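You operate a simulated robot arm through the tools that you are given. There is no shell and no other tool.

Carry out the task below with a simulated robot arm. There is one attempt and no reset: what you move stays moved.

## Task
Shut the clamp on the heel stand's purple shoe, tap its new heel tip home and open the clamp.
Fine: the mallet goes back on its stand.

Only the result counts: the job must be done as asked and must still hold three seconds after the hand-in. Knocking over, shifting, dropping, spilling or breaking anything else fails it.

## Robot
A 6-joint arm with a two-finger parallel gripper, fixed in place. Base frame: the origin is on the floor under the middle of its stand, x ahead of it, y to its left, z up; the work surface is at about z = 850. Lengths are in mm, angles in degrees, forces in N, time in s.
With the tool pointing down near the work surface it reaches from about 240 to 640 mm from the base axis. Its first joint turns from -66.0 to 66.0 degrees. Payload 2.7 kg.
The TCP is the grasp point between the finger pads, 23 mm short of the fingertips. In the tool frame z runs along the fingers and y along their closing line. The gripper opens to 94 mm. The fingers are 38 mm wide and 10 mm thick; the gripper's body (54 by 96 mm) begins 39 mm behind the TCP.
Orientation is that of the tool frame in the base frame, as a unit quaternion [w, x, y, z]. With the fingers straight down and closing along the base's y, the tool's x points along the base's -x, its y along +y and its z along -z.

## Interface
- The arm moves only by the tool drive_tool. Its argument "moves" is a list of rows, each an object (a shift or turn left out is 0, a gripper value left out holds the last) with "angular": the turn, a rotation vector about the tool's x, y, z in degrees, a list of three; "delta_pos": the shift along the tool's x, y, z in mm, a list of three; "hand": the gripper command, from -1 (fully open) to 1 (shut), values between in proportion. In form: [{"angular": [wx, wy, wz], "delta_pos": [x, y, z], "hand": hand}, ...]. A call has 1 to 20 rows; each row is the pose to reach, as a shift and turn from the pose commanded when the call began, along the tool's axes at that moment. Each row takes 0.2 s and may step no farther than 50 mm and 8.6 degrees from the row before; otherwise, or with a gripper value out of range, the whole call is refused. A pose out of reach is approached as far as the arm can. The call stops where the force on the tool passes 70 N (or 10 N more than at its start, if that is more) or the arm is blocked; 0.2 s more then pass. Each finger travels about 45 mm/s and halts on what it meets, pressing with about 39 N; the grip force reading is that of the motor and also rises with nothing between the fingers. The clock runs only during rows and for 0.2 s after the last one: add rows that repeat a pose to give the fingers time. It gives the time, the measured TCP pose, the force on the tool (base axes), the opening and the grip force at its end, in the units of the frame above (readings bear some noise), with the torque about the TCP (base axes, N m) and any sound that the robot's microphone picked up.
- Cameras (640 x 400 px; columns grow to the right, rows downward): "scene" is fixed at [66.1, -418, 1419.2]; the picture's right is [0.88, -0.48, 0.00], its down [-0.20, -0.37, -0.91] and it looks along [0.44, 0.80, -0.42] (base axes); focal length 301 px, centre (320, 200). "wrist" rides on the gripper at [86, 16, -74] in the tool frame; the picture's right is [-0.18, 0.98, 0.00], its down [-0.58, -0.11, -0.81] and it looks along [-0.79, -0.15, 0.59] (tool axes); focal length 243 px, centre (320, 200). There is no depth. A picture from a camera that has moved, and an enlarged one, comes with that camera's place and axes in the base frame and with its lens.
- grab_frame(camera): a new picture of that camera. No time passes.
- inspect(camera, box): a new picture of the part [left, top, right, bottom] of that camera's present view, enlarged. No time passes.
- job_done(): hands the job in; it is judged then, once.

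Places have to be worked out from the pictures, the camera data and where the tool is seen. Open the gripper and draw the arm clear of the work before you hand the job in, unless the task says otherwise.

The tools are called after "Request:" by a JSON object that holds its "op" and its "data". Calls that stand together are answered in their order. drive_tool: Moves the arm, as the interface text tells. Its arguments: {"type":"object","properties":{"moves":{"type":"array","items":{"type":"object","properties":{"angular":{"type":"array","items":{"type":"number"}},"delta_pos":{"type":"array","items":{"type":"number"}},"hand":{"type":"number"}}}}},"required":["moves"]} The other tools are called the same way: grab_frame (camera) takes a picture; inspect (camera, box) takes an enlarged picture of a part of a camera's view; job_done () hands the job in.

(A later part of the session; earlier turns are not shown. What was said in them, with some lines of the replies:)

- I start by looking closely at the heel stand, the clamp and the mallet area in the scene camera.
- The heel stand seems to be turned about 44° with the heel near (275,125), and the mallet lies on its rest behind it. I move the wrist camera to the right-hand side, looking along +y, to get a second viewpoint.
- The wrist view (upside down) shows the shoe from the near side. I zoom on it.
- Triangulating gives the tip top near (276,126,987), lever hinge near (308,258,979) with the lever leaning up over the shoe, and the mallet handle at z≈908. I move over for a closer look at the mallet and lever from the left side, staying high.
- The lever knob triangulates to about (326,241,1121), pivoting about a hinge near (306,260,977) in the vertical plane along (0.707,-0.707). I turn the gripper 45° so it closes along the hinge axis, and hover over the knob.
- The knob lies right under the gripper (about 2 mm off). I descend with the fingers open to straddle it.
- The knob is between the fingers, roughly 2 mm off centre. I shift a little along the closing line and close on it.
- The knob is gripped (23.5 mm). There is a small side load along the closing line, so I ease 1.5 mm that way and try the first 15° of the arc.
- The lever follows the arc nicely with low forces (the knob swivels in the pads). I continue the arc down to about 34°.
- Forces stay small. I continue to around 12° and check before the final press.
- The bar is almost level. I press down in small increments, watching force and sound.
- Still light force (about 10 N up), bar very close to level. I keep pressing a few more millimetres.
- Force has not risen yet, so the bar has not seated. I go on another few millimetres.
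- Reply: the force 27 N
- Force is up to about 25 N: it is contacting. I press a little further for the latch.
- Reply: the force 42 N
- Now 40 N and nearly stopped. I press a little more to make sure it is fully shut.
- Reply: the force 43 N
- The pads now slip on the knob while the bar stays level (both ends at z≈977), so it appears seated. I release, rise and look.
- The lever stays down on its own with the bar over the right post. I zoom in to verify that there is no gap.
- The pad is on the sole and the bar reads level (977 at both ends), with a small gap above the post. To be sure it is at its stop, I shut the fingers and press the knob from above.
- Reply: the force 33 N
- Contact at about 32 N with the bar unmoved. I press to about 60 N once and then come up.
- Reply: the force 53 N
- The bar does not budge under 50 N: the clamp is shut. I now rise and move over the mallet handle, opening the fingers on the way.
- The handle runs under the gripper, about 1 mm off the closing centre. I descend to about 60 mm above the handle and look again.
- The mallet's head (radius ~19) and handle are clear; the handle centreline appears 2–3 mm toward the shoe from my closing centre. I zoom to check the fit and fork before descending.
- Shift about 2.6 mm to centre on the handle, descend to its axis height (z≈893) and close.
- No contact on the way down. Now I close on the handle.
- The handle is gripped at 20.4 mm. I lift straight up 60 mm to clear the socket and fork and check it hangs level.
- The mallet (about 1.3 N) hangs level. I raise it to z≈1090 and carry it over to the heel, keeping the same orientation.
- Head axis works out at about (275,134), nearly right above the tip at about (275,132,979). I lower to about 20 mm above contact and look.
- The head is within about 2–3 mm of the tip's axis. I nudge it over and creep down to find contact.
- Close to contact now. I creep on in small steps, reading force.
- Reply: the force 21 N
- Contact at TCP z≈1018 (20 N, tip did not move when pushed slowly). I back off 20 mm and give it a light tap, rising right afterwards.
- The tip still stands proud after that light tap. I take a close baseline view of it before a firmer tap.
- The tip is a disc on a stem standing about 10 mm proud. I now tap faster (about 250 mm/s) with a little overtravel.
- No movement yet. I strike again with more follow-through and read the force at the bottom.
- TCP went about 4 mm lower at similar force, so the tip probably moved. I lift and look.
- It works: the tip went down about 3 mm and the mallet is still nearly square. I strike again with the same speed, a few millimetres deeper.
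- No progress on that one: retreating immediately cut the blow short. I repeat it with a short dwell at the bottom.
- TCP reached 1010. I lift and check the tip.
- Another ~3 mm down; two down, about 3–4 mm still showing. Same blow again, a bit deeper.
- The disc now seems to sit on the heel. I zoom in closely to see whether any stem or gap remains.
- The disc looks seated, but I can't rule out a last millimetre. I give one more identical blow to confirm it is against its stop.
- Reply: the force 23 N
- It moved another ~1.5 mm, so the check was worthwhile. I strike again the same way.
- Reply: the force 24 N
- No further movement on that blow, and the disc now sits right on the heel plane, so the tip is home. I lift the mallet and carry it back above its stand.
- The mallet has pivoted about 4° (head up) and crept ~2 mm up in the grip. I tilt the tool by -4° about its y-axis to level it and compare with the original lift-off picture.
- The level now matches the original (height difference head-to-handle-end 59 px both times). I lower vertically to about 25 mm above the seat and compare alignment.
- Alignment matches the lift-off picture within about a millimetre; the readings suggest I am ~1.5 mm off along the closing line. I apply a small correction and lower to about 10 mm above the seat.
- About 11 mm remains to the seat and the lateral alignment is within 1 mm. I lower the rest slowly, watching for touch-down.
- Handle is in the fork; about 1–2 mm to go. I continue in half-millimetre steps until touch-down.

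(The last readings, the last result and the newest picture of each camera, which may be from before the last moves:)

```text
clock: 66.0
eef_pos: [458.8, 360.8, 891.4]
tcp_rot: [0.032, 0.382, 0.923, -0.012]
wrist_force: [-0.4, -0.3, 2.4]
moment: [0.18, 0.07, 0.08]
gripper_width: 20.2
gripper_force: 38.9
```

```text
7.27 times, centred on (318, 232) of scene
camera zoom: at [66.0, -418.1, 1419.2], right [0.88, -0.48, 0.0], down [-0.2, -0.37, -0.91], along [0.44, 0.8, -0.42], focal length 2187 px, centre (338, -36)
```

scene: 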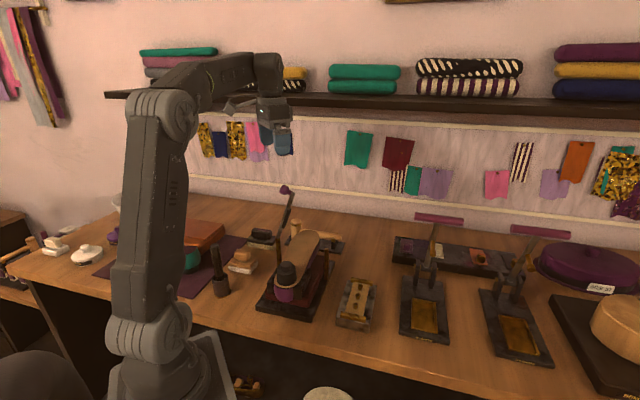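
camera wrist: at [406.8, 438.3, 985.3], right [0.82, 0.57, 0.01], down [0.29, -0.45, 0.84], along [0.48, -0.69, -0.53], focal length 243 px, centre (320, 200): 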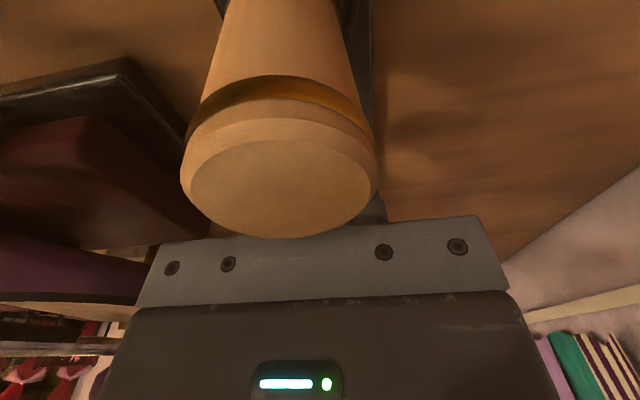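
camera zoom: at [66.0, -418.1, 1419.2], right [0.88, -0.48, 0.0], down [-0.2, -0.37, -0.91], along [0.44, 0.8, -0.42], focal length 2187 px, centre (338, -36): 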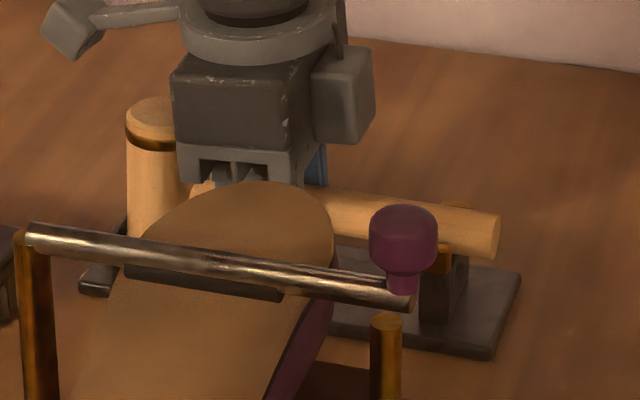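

Touch-down: the load switched from -2 N to about +2.4 N at the head. I open the fingers and let it settle.

Request:
{"op": "drive_tool", "data": {"moves": [{"delta_pos": [0, 0, 0], "hand": 0.4}, {"delta_pos": [0, 0, 0], "hand": 0.2}, {"delta_pos": [0, 0, 0], "hand": -0.1}, {"delta_pos": [0, 0, 0], "hand": -0.3}, {"delta_pos": [0, 0, 0], "hand": -0.3}]}}

Request:
{"op": "inspect", "data": {"camera": "scene", "box": [285, 205, 350, 260]}}

Request:
{"op": "inspect", "data": {"camera": "wrist", "box": [160, 0, 480, 240]}}

```text
clock: 67.2
eef_pos: [458.5, 361.2, 890.4]
tcp_rot: [0.032, 0.382, 0.923, -0.013]
wrist_force: [0.5, -0.2, -0.1]
moment: [-0.05, -0.01, 0.01]
gripper_width: 61.0
gripper_force: 0.1
```

```text
7.27 times, centred on (318, 232) of scene
camera zoom: at [66.1, -418.0, 1419.2], right [0.88, -0.48, 0.0], down [-0.2, -0.37, -0.91], along [0.44, 0.8, -0.42], focal length 2187 px, centre (338, -36)
```

zoom: 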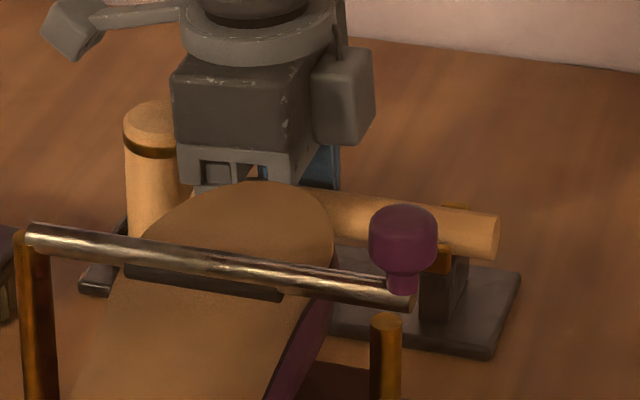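

```text
1.67 times, centred on (320, 120) of wrist
camera zoom: at [405.2, 437.1, 959.8], right [0.82, 0.57, 0.01], down [0.29, -0.45, 0.84], along [0.48, -0.69, -0.53], focal length 404 px, centre (320, 333)
```

zoom: 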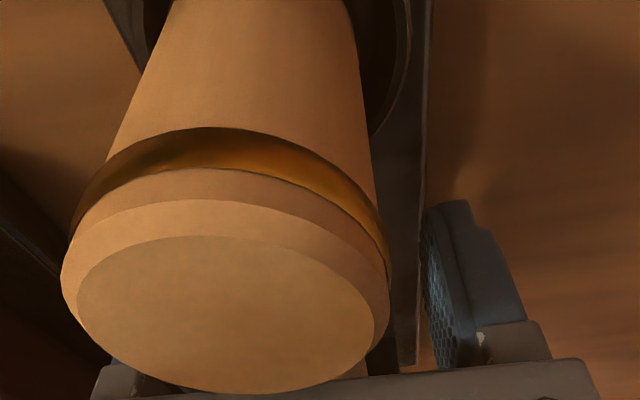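

The mallet settled into the socket and fork just like at the start. I retreat straight up and level the tool again.

Request:
{"op": "drive_tool", "data": {"moves": [{"delta_pos": [-0.7, 0, -10]}, {"delta_pos": [-2.1, 0, -30]}, {"delta_pos": [-3.5, 0, -50]}, {"delta_pos": [-5.6, 0, -80]}, {"delta_pos": [-7.7, 0, -110], "angular": [0, 2, 0]}, {"delta_pos": [-9.8, 0, -140], "angular": [0, 4, 0]}, {"delta_pos": [-11.2, 0, -160], "angular": [0, 4, 0]}, {"delta_pos": [-11.2, 0, -160], "angular": [0, 4, 0]}]}}

Request:
{"op": "grab_frame", "data": {"camera": "wrist"}}

Request:
{"op": "inspect", "data": {"camera": "scene", "box": [270, 190, 350, 260]}}

```text
clock: 69.0
eef_pos: [458.1, 360.9, 1051.8]
tcp_rot: [0.0, 0.383, 0.924, 0.0]
wrist_force: [-0.7, 0.1, -0.2]
moment: [-0.02, 0.03, -0.03]
gripper_width: 61.1
gripper_force: 0.1
```

```text
taken
camera wrist: at [408.6, 433.3, 1127.5], right [0.82, 0.57, 0.0], down [0.33, -0.49, 0.81], along [0.46, -0.66, -0.59], focal length 243 px, centre (320, 200)
```

wrist: 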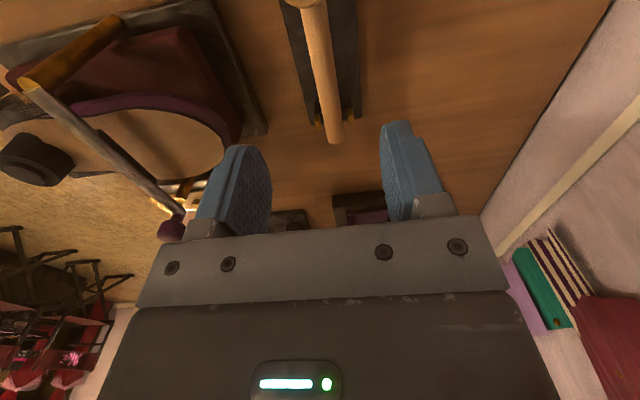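

```text
5.71 times, centred on (310, 225) of scene
camera zoom: at [66.1, -418.0, 1419.2], right [0.88, -0.48, 0.0], down [-0.2, -0.37, -0.91], along [0.44, 0.8, -0.42], focal length 1718 px, centre (377, 57)
```

zoom: 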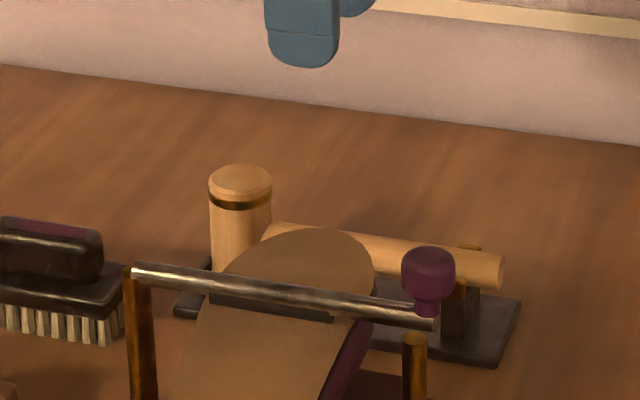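

The mallet is back in its rest. Before opening the clamp, I check the heel tip from this wrist viewpoint.

Request:
{"op": "inspect", "data": {"camera": "wrist", "box": [0, 110, 100, 210]}}

Request:
{"op": "inspect", "data": {"camera": "scene", "box": [276, 250, 306, 285]}}

```text
4.00 times, centred on (50, 160) of wrist
camera zoom: at [408.6, 433.3, 1127.5], right [0.82, 0.57, 0.0], down [0.33, -0.49, 0.81], along [0.46, -0.66, -0.59], focal length 970 px, centre (1400, 360)
```

zoom: 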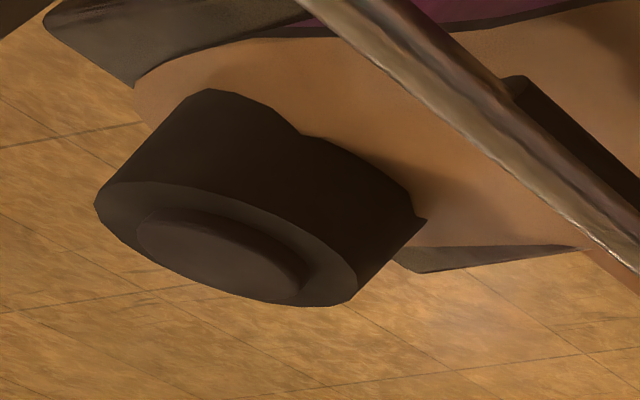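

```text
11.43 times, centred on (291, 268) of scene
camera zoom: at [66.1, -418.0, 1419.2], right [0.88, -0.48, 0.0], down [-0.2, -0.37, -0.91], along [0.44, 0.8, -0.42], focal length 3437 px, centre (651, -571)
```

zoom: 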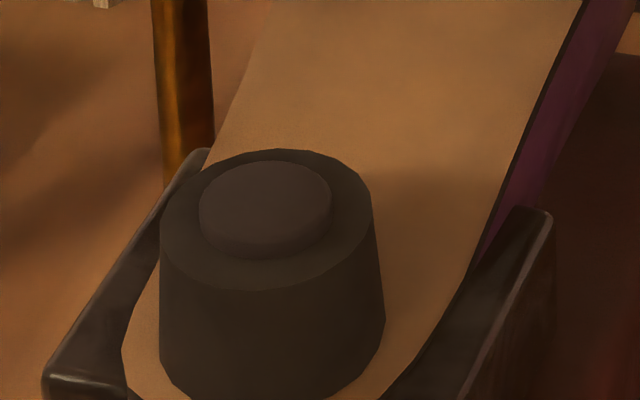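

From this side only the thin disc shows, flat on the heel: the tip is home. Now I go back to the knob to open the clamp.

Request:
{"op": "drive_tool", "data": {"moves": [{"delta_pos": [0, 0, -28]}, {"delta_pos": [-11, -20, -28]}, {"delta_pos": [-25, -42, -28]}, {"delta_pos": [-40, -66, -28]}, {"delta_pos": [-55, -91, -28]}, {"delta_pos": [-70, -116, -28]}, {"delta_pos": [-84, -140, -28]}, {"delta_pos": [-98, -162, -28]}, {"delta_pos": [-107.8, -179.1, -28]}, {"delta_pos": [-107.8, -179.1, -28]}]}}

Request:
{"op": "grab_frame", "data": {"camera": "wrist"}}

Request:
{"op": "inspect", "data": {"camera": "scene", "box": [250, 180, 370, 290]}}

```text
clock: 71.2
eef_pos: [408.3, 157.7, 1078.5]
tcp_rot: [0.0, 0.382, 0.924, 0.0]
wrist_force: [0.4, 0.1, -0.4]
moment: [0.01, 0.0, -0.01]
gripper_width: 61.1
gripper_force: 0.1
```

```text
taken
camera wrist: at [358.1, 231.0, 1154.2], right [0.82, 0.57, 0.0], down [0.33, -0.49, 0.81], along [0.46, -0.66, -0.59], focal length 243 px, centre (320, 200)
```

wrist: 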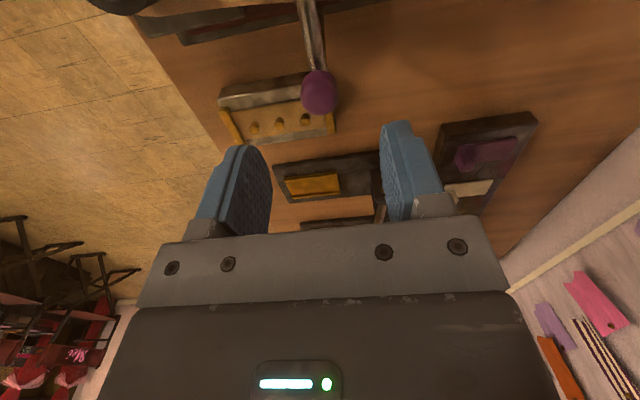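

```text
3.64 times, centred on (310, 235) of scene
camera zoom: at [66.1, -418.0, 1419.2], right [0.88, -0.48, 0.0], down [-0.2, -0.37, -0.91], along [0.44, 0.8, -0.42], focal length 1094 px, centre (356, 73)
```

zoom: 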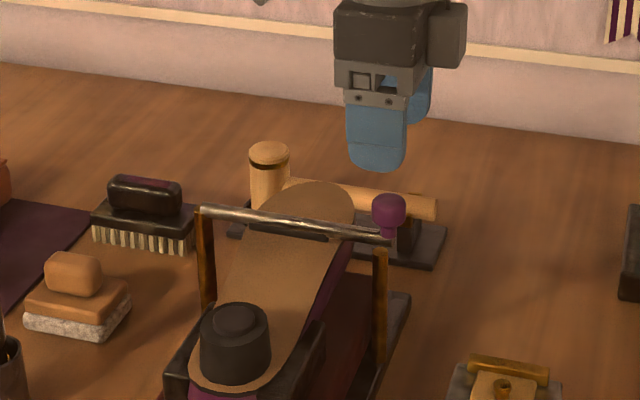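

The knob is right below at about (407,158,1001). I descend around it and grip.

Request:
{"op": "drive_tool", "data": {"moves": [{"delta_pos": [0.5, 0, 15]}, {"delta_pos": [0.5, 0, 30]}, {"delta_pos": [0.5, 0, 45]}, {"delta_pos": [0.5, 0, 58]}, {"delta_pos": [0.5, 0, 68]}, {"delta_pos": [0.5, 0, 76]}, {"delta_pos": [0.5, 0, 76]}, {"delta_pos": [0.5, 0, 76], "hand": 1}, {"delta_pos": [0.5, 0, 76], "hand": 1}, {"delta_pos": [0.5, 0, 76], "hand": 1}, {"delta_pos": [0.5, 0, 76], "hand": 1}, {"delta_pos": [0.5, 0, 76], "hand": 1}]}}

Request:
{"op": "inspect", "data": {"camera": "wrist", "box": [140, 0, 520, 240]}}

Request:
{"op": "inspect", "data": {"camera": "scene", "box": [270, 190, 350, 260]}}

```text
clock: 73.8
eef_pos: [407.9, 158.1, 1002.8]
tcp_rot: [0.0, 0.383, 0.924, 0.0]
wrist_force: [-2.7, -3.6, -1.3]
moment: [-0.08, -0.11, 0.02]
gripper_width: 24.2
gripper_force: 45.2
```

```text
1.67 times, centred on (330, 120) of wrist
camera zoom: at [358.4, 230.6, 1078.1], right [0.82, 0.57, 0.0], down [0.33, -0.49, 0.81], along [0.46, -0.67, -0.59], focal length 404 px, centre (303, 333)
```

zoom: 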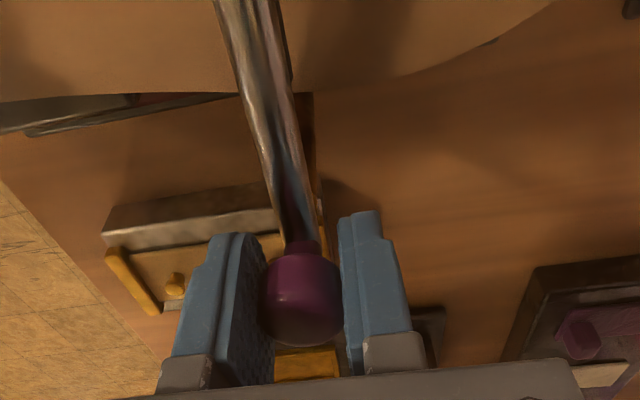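

```text
5.71 times, centred on (310, 225) of scene
camera zoom: at [66.0, -418.1, 1419.2], right [0.88, -0.48, 0.0], down [-0.2, -0.37, -0.91], along [0.44, 0.8, -0.42], focal length 1718 px, centre (377, 57)
```

zoom: 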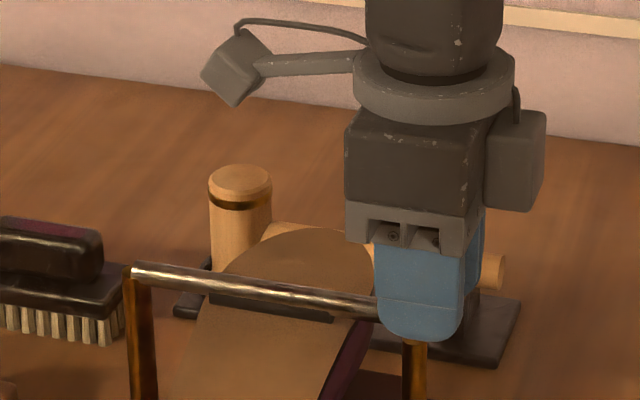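

Gripped at 24.2 mm. I start lifting along the reverse arc, first a short piece.

Request:
{"op": "drive_tool", "data": {"moves": [{"delta_pos": [0.6, 0, -3]}, {"delta_pos": [1.4, 0, -6.8]}, {"delta_pos": [2.9, 0, -13]}, {"delta_pos": [4.8, 0, -19.2]}, {"delta_pos": [4.8, 0, -19.2]}]}}

Request:
{"op": "inspect", "data": {"camera": "scene", "box": [260, 180, 350, 270]}}

```text
clock: 75.0
eef_pos: [405.5, 162.2, 1023.4]
tcp_rot: [0.0, 0.383, 0.924, -0.001]
wrist_force: [-1.0, -11.5, -5.5]
moment: [-0.82, -0.66, 0.02]
gripper_width: 23.7
gripper_force: 45.0
```

```text
4.44 times, centred on (305, 225) of scene
camera zoom: at [66.1, -418.4, 1419.1], right [0.88, -0.48, 0.0], down [-0.2, -0.37, -0.91], along [0.44, 0.8, -0.42], focal length 1336 px, centre (387, 89)
```

zoom: 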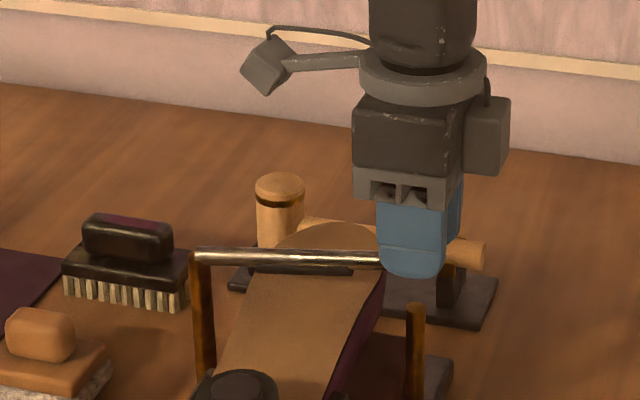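

The lever lifts freely. I continue the arc up to about 63°.

Request:
{"op": "drive_tool", "data": {"moves": [{"delta_pos": [2.1, 0, -6]}, {"delta_pos": [4.5, 0, -12]}, {"delta_pos": [7.1, 0, -17.8]}, {"delta_pos": [10, 0, -23.5]}, {"delta_pos": [13.1, 0, -29.1]}, {"delta_pos": [16.5, 0, -34.6]}, {"delta_pos": [20.1, 0, -39.8]}, {"delta_pos": [23.9, 0, -45]}, {"delta_pos": [28, 0, -49.9]}, {"delta_pos": [32.2, 0, -54.7]}, {"delta_pos": [36.7, 0, -59.3]}, {"delta_pos": [41.4, 0, -63.7]}, {"delta_pos": [46.2, 0, -67.9]}, {"delta_pos": [51.3, 0, -71.8]}, {"delta_pos": [56.5, 0, -75.6]}, {"delta_pos": [61.8, 0, -79.1]}, {"delta_pos": [67.3, 0, -82.4]}, {"delta_pos": [73, 0, -85.4]}]}}

Request:
{"op": "inspect", "data": {"camera": "scene", "box": [220, 130, 380, 290]}}

Request:
{"op": "inspect", "data": {"camera": "wrist", "box": [140, 0, 520, 240]}}

```text
clock: 78.8
eef_pos: [352.5, 213.4, 1108.2]
tcp_rot: [0.001, 0.382, 0.924, 0.0]
wrist_force: [11.5, -2.2, -0.9]
moment: [-0.89, -0.95, 0.02]
gripper_width: 23.9
gripper_force: 45.0
```

```text
2.50 times, centred on (300, 210) of scene
camera zoom: at [66.5, -418.1, 1419.1], right [0.88, -0.48, 0.0], down [-0.2, -0.37, -0.91], along [0.44, 0.8, -0.42], focal length 752 px, centre (370, 175)
```

zoom: 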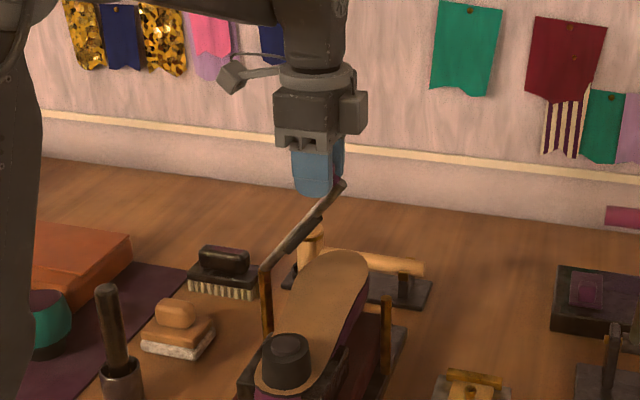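

```text
1.67 times, centred on (330, 120) of wrist
camera zoom: at [302.7, 286.1, 1183.3], right [0.82, 0.57, 0.0], down [0.33, -0.49, 0.81], along [0.46, -0.67, -0.59], focal length 404 px, centre (303, 333)
```

zoom: 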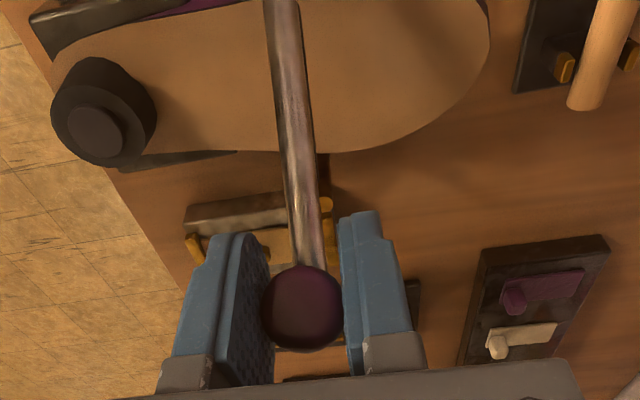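

Forces stay small. I complete the arc to the original open angle (~79–80°).

Request:
{"op": "drive_tool", "data": {"moves": [{"delta_pos": [5.7, 0, -2.8]}, {"delta_pos": [11.6, 0, -5.3]}, {"delta_pos": [17.6, 0, -7.6]}, {"delta_pos": [23.7, 0, -9.6]}, {"delta_pos": [29.8, 0, -11.3]}, {"delta_pos": [36.1, 0, -12.8]}, {"delta_pos": [39.8, 0, -13.5]}, {"delta_pos": [39.8, 0, -13.5]}]}}

Request:
{"op": "inspect", "data": {"camera": "scene", "box": [220, 130, 380, 290]}}

Request:
{"op": "inspect", "data": {"camera": "wrist", "box": [140, 0, 520, 240]}}

```text
clock: 80.6
eef_pos: [325.2, 240.7, 1122.4]
tcp_rot: [0.001, 0.382, 0.924, 0.0]
wrist_force: [9.8, -6.2, 14.7]
moment: [-0.89, -0.84, 0.0]
gripper_width: 23.6
gripper_force: 45.7
```

```text
2.50 times, centred on (300, 210) of scene
camera zoom: at [66.2, -418.3, 1419.1], right [0.88, -0.48, 0.0], down [-0.2, -0.37, -0.91], along [0.44, 0.8, -0.42], focal length 752 px, centre (370, 175)
```

zoom: 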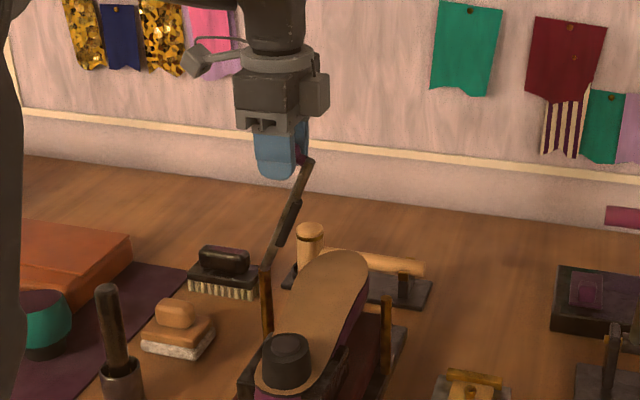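

```text
1.67 times, centred on (330, 120) of wrist
camera zoom: at [275.0, 313.6, 1197.3], right [0.82, 0.57, 0.0], down [0.33, -0.49, 0.81], along [0.46, -0.67, -0.59], focal length 404 px, centre (303, 333)
```

zoom: 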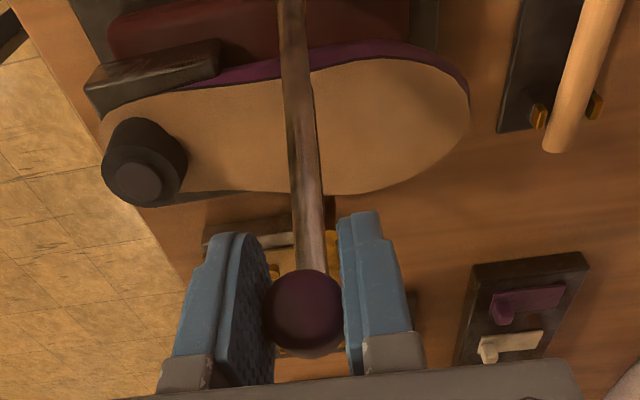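

The lever is within a few degrees of its starting angle. I carry it a little further toward its open stop, watching the force.

Request:
{"op": "drive_tool", "data": {"moves": [{"delta_pos": [2.5, 0, 0]}, {"delta_pos": [5, 0, 0]}, {"delta_pos": [7.5, 0, 0.2]}, {"delta_pos": [7.5, 0, 0.2]}]}}

Request:
{"op": "inspect", "data": {"camera": "scene", "box": [220, 130, 380, 290]}}

```text
clock: 81.6
eef_pos: [319.4, 245.1, 1123.3]
tcp_rot: [0.003, 0.382, 0.924, 0.0]
wrist_force: [10.0, -7.8, 25.7]
moment: [-0.84, -0.88, 0.02]
gripper_width: 23.6
gripper_force: 44.3
```

```text
2.50 times, centred on (300, 210) of scene
camera zoom: at [66.1, -418.5, 1419.0], right [0.88, -0.48, 0.0], down [-0.2, -0.37, -0.91], along [0.44, 0.8, -0.42], focal length 752 px, centre (370, 175)
```

zoom: 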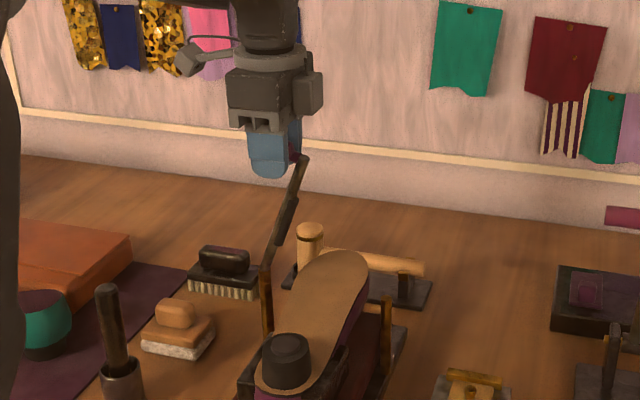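

The lever tip is back at its starting picture position. I relieve the vertical preload by rising slightly, then release.

Request:
{"op": "drive_tool", "data": {"moves": [{"delta_pos": [0, 0, -1.5]}, {"delta_pos": [0, 0, -3]}, {"delta_pos": [0, 0, -3]}]}}

Request:
{"op": "inspect", "data": {"camera": "scene", "box": [220, 130, 380, 290]}}

```text
clock: 82.4
eef_pos: [319.4, 248.5, 1122.2]
tcp_rot: [0.0, 0.382, 0.924, -0.002]
wrist_force: [10.5, -3.0, 1.4]
moment: [-0.94, -0.94, 0.08]
gripper_width: 23.8
gripper_force: 44.7
```

```text
2.50 times, centred on (300, 210) of scene
camera zoom: at [66.4, -418.1, 1419.1], right [0.88, -0.48, 0.0], down [-0.2, -0.37, -0.91], along [0.44, 0.8, -0.42], focal length 752 px, centre (370, 175)
```

zoom: 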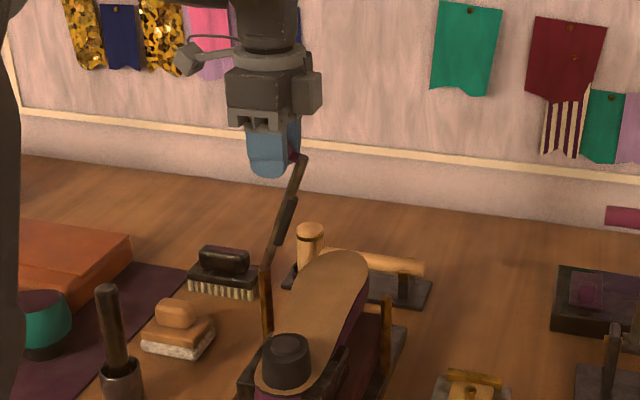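

Vertical load is gone. I carry it a few millimetres further as margin (or until the stop is felt).

Request:
{"op": "drive_tool", "data": {"moves": [{"delta_pos": [2, 0, -0.3]}, {"delta_pos": [4, 0, -0.6]}, {"delta_pos": [4, 0, -0.6]}]}}

Request:
{"op": "inspect", "data": {"camera": "scene", "box": [260, 170, 360, 260]}}

```text
clock: 83.2
eef_pos: [316.7, 249.7, 1124.3]
tcp_rot: [-0.001, 0.383, 0.924, -0.002]
wrist_force: [7.1, -4.6, -4.2]
moment: [-0.91, -0.9, 0.05]
gripper_width: 23.8
gripper_force: 44.4
```

```text
4.44 times, centred on (310, 215) of scene
camera zoom: at [66.4, -418.1, 1419.1], right [0.88, -0.48, 0.0], down [-0.2, -0.37, -0.91], along [0.44, 0.8, -0.42], focal length 1336 px, centre (364, 133)
```

zoom: 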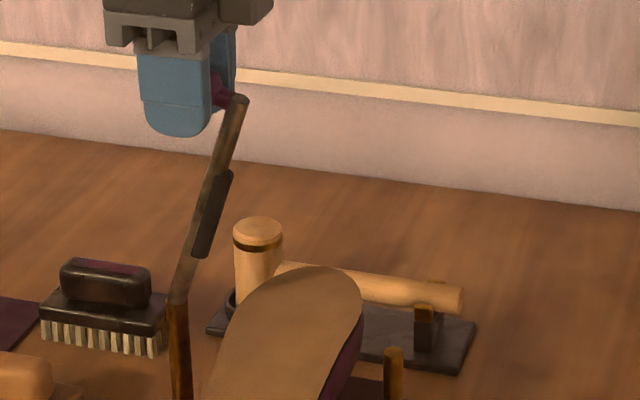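

Slightly more open than at the start. I release slowly, then rise straight up.

Request:
{"op": "drive_tool", "data": {"moves": [{"delta_pos": [0, 0, 0], "hand": 0.4}, {"delta_pos": [0, 0, 0], "hand": 0.2}, {"delta_pos": [0, 0, 0], "hand": -0.4}, {"delta_pos": [0, 0, 0], "hand": -0.4}, {"delta_pos": [0, 0, 0], "hand": -0.4}, {"delta_pos": [0, 0, -15], "hand": -0.4}, {"delta_pos": [0, 0, -35], "hand": -0.4}, {"delta_pos": [0, 0, -60], "hand": -0.4}, {"delta_pos": [0, 0, -90], "hand": -0.4}]}}

Request:
{"op": "inspect", "data": {"camera": "scene", "box": [260, 170, 360, 260]}}

Request:
{"op": "grab_frame", "data": {"camera": "wrist"}}

```text
clock: 85.2
eef_pos: [316.7, 248.8, 1212.9]
tcp_rot: [0.0, 0.382, 0.924, 0.0]
wrist_force: [0.0, 0.0, 0.6]
moment: [0.0, 0.01, 0.02]
gripper_width: 65.5
gripper_force: 0.1
```

```text
4.44 times, centred on (310, 215) of scene
camera zoom: at [66.1, -418.0, 1419.2], right [0.88, -0.48, 0.0], down [-0.2, -0.37, -0.91], along [0.44, 0.8, -0.42], focal length 1336 px, centre (364, 133)
```

zoom: 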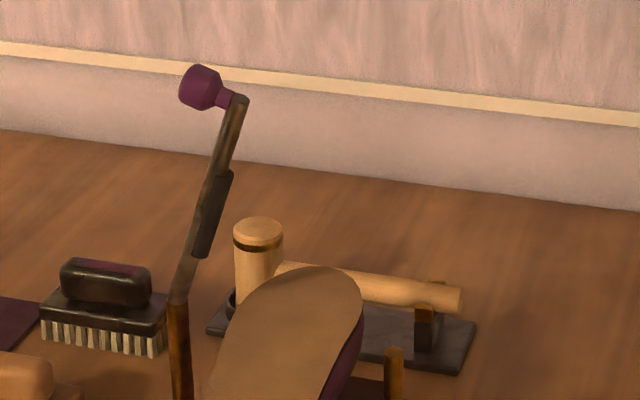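

```text
taken
camera wrist: at [266.5, 322.2, 1288.8], right [0.82, 0.57, 0.0], down [0.33, -0.49, 0.81], along [0.46, -0.67, -0.59], focal length 243 px, centre (320, 200)
```

wrist: 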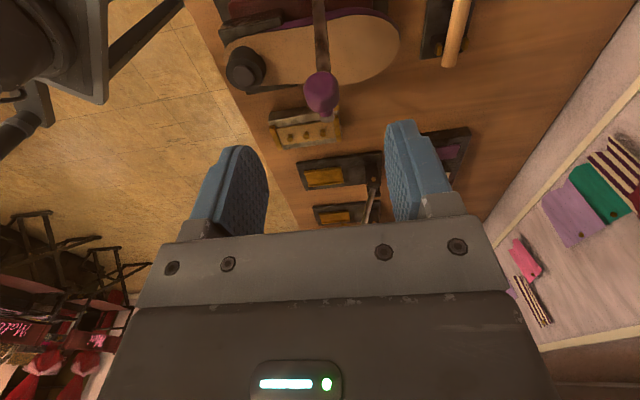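

The lever stays open and the mallet sits as it did originally. I open fully and draw the arm clear, then check everything once more.

Request:
{"op": "drive_tool", "data": {"moves": [{"delta_pos": [0, 0, -30], "hand": -1}, {"delta_pos": [0, 0, -60], "hand": -1}, {"delta_pos": [0, 0, -90], "hand": -1}, {"delta_pos": [0, 0, -123], "hand": -1}, {"delta_pos": [-20, -28, -123]}, {"delta_pos": [-40, -57, -123]}, {"delta_pos": [-60, -86, -123]}, {"delta_pos": [-80, -115, -123]}, {"delta_pos": [-104, -149, -123]}, {"delta_pos": [-104, -149, -123]}, {"delta_pos": [-104, -149, -123]}, {"delta_pos": [-104, -149, -123]}, {"delta_pos": [-104, -149, -123]}, {"delta_pos": [-104, -149, -123]}, {"delta_pos": [-104, -149, -123]}]}}

Request:
{"op": "grab_frame", "data": {"camera": "scene"}}

Request:
{"op": "inspect", "data": {"camera": "scene", "box": [200, 170, 360, 330]}}

Request:
{"op": "inspect", "data": {"camera": "scene", "box": [276, 250, 306, 285]}}

```text
clock: 88.4
eef_pos: [283.1, 70.6, 1338.4]
tcp_rot: [-0.001, 0.384, 0.923, 0.0]
wrist_force: [0.2, -0.2, 0.8]
moment: [0.0, -0.01, 0.04]
gripper_width: 94.0
gripper_force: 0.0
```

```text
taken
```

scene: 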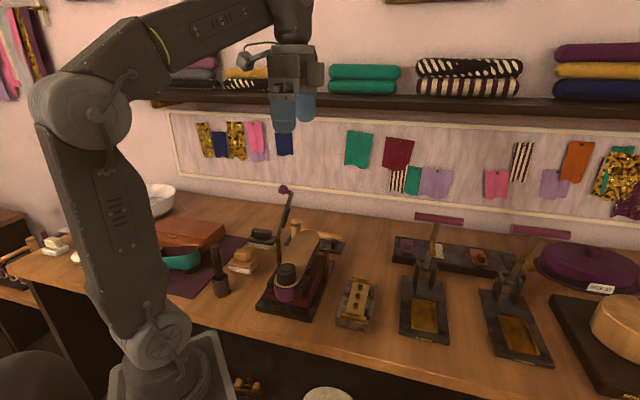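

```text
2.50 times, centred on (280, 250) of scene
camera zoom: at [66.1, -418.0, 1419.2], right [0.88, -0.48, 0.0], down [-0.2, -0.37, -0.91], along [0.44, 0.8, -0.42], focal length 752 px, centre (420, 75)
```

zoom: 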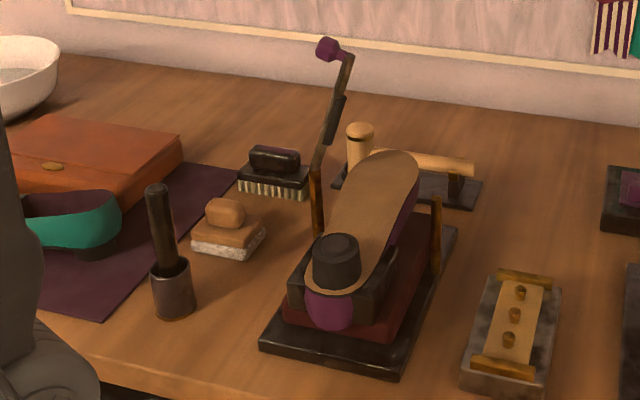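

```text
11.43 times, centred on (291, 268) of scene
camera zoom: at [66.1, -418.0, 1419.2], right [0.88, -0.48, 0.0], down [-0.2, -0.37, -0.91], along [0.44, 0.8, -0.42], focal length 3437 px, centre (651, -571)
```

zoom: 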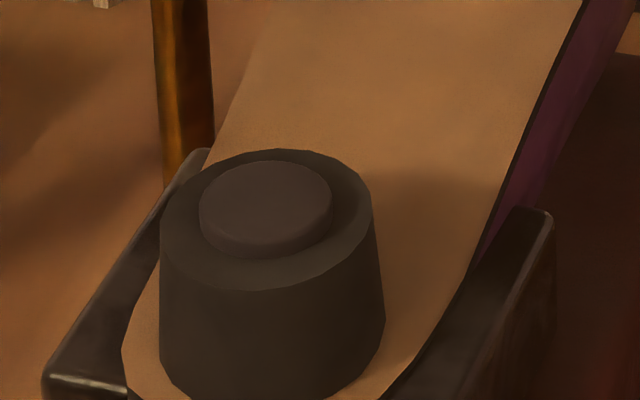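

Everything checks out: the tip is seated, the clamp lever is open and stable, the mallet is back on its stand and nothing else has moved. The arm is clear with the gripper open, so I hand in the job.

Request:
{"op": "job_done", "data": {}}

```text
The job is handed in.
```

I finished the job and handed it in; no pass or fail result has come back.

- **Clamp:** I shut it on the purple shoe, and the bar did not move when I pressed down with about 50 N. At the end I opened it to about its starting angle. The lever stayed there after I let go.
- **Heel tip:** It took several blows to drive the tip down about 9 mm. It now sits flat on the heel. The last blow did not move it, so I judged it home from that and the close-up pictures; the microphone reported no sound.
- **Mallet:** It is back on its stand, with the head in the socket and the handle in the fork. It turned about 4° in the grip during the blows, so I levelled it before setting it down. In the pictures it sits as it did at the start.

Nothing else looked moved in the final pictures. The gripper is open and the arm is clear of the bench.
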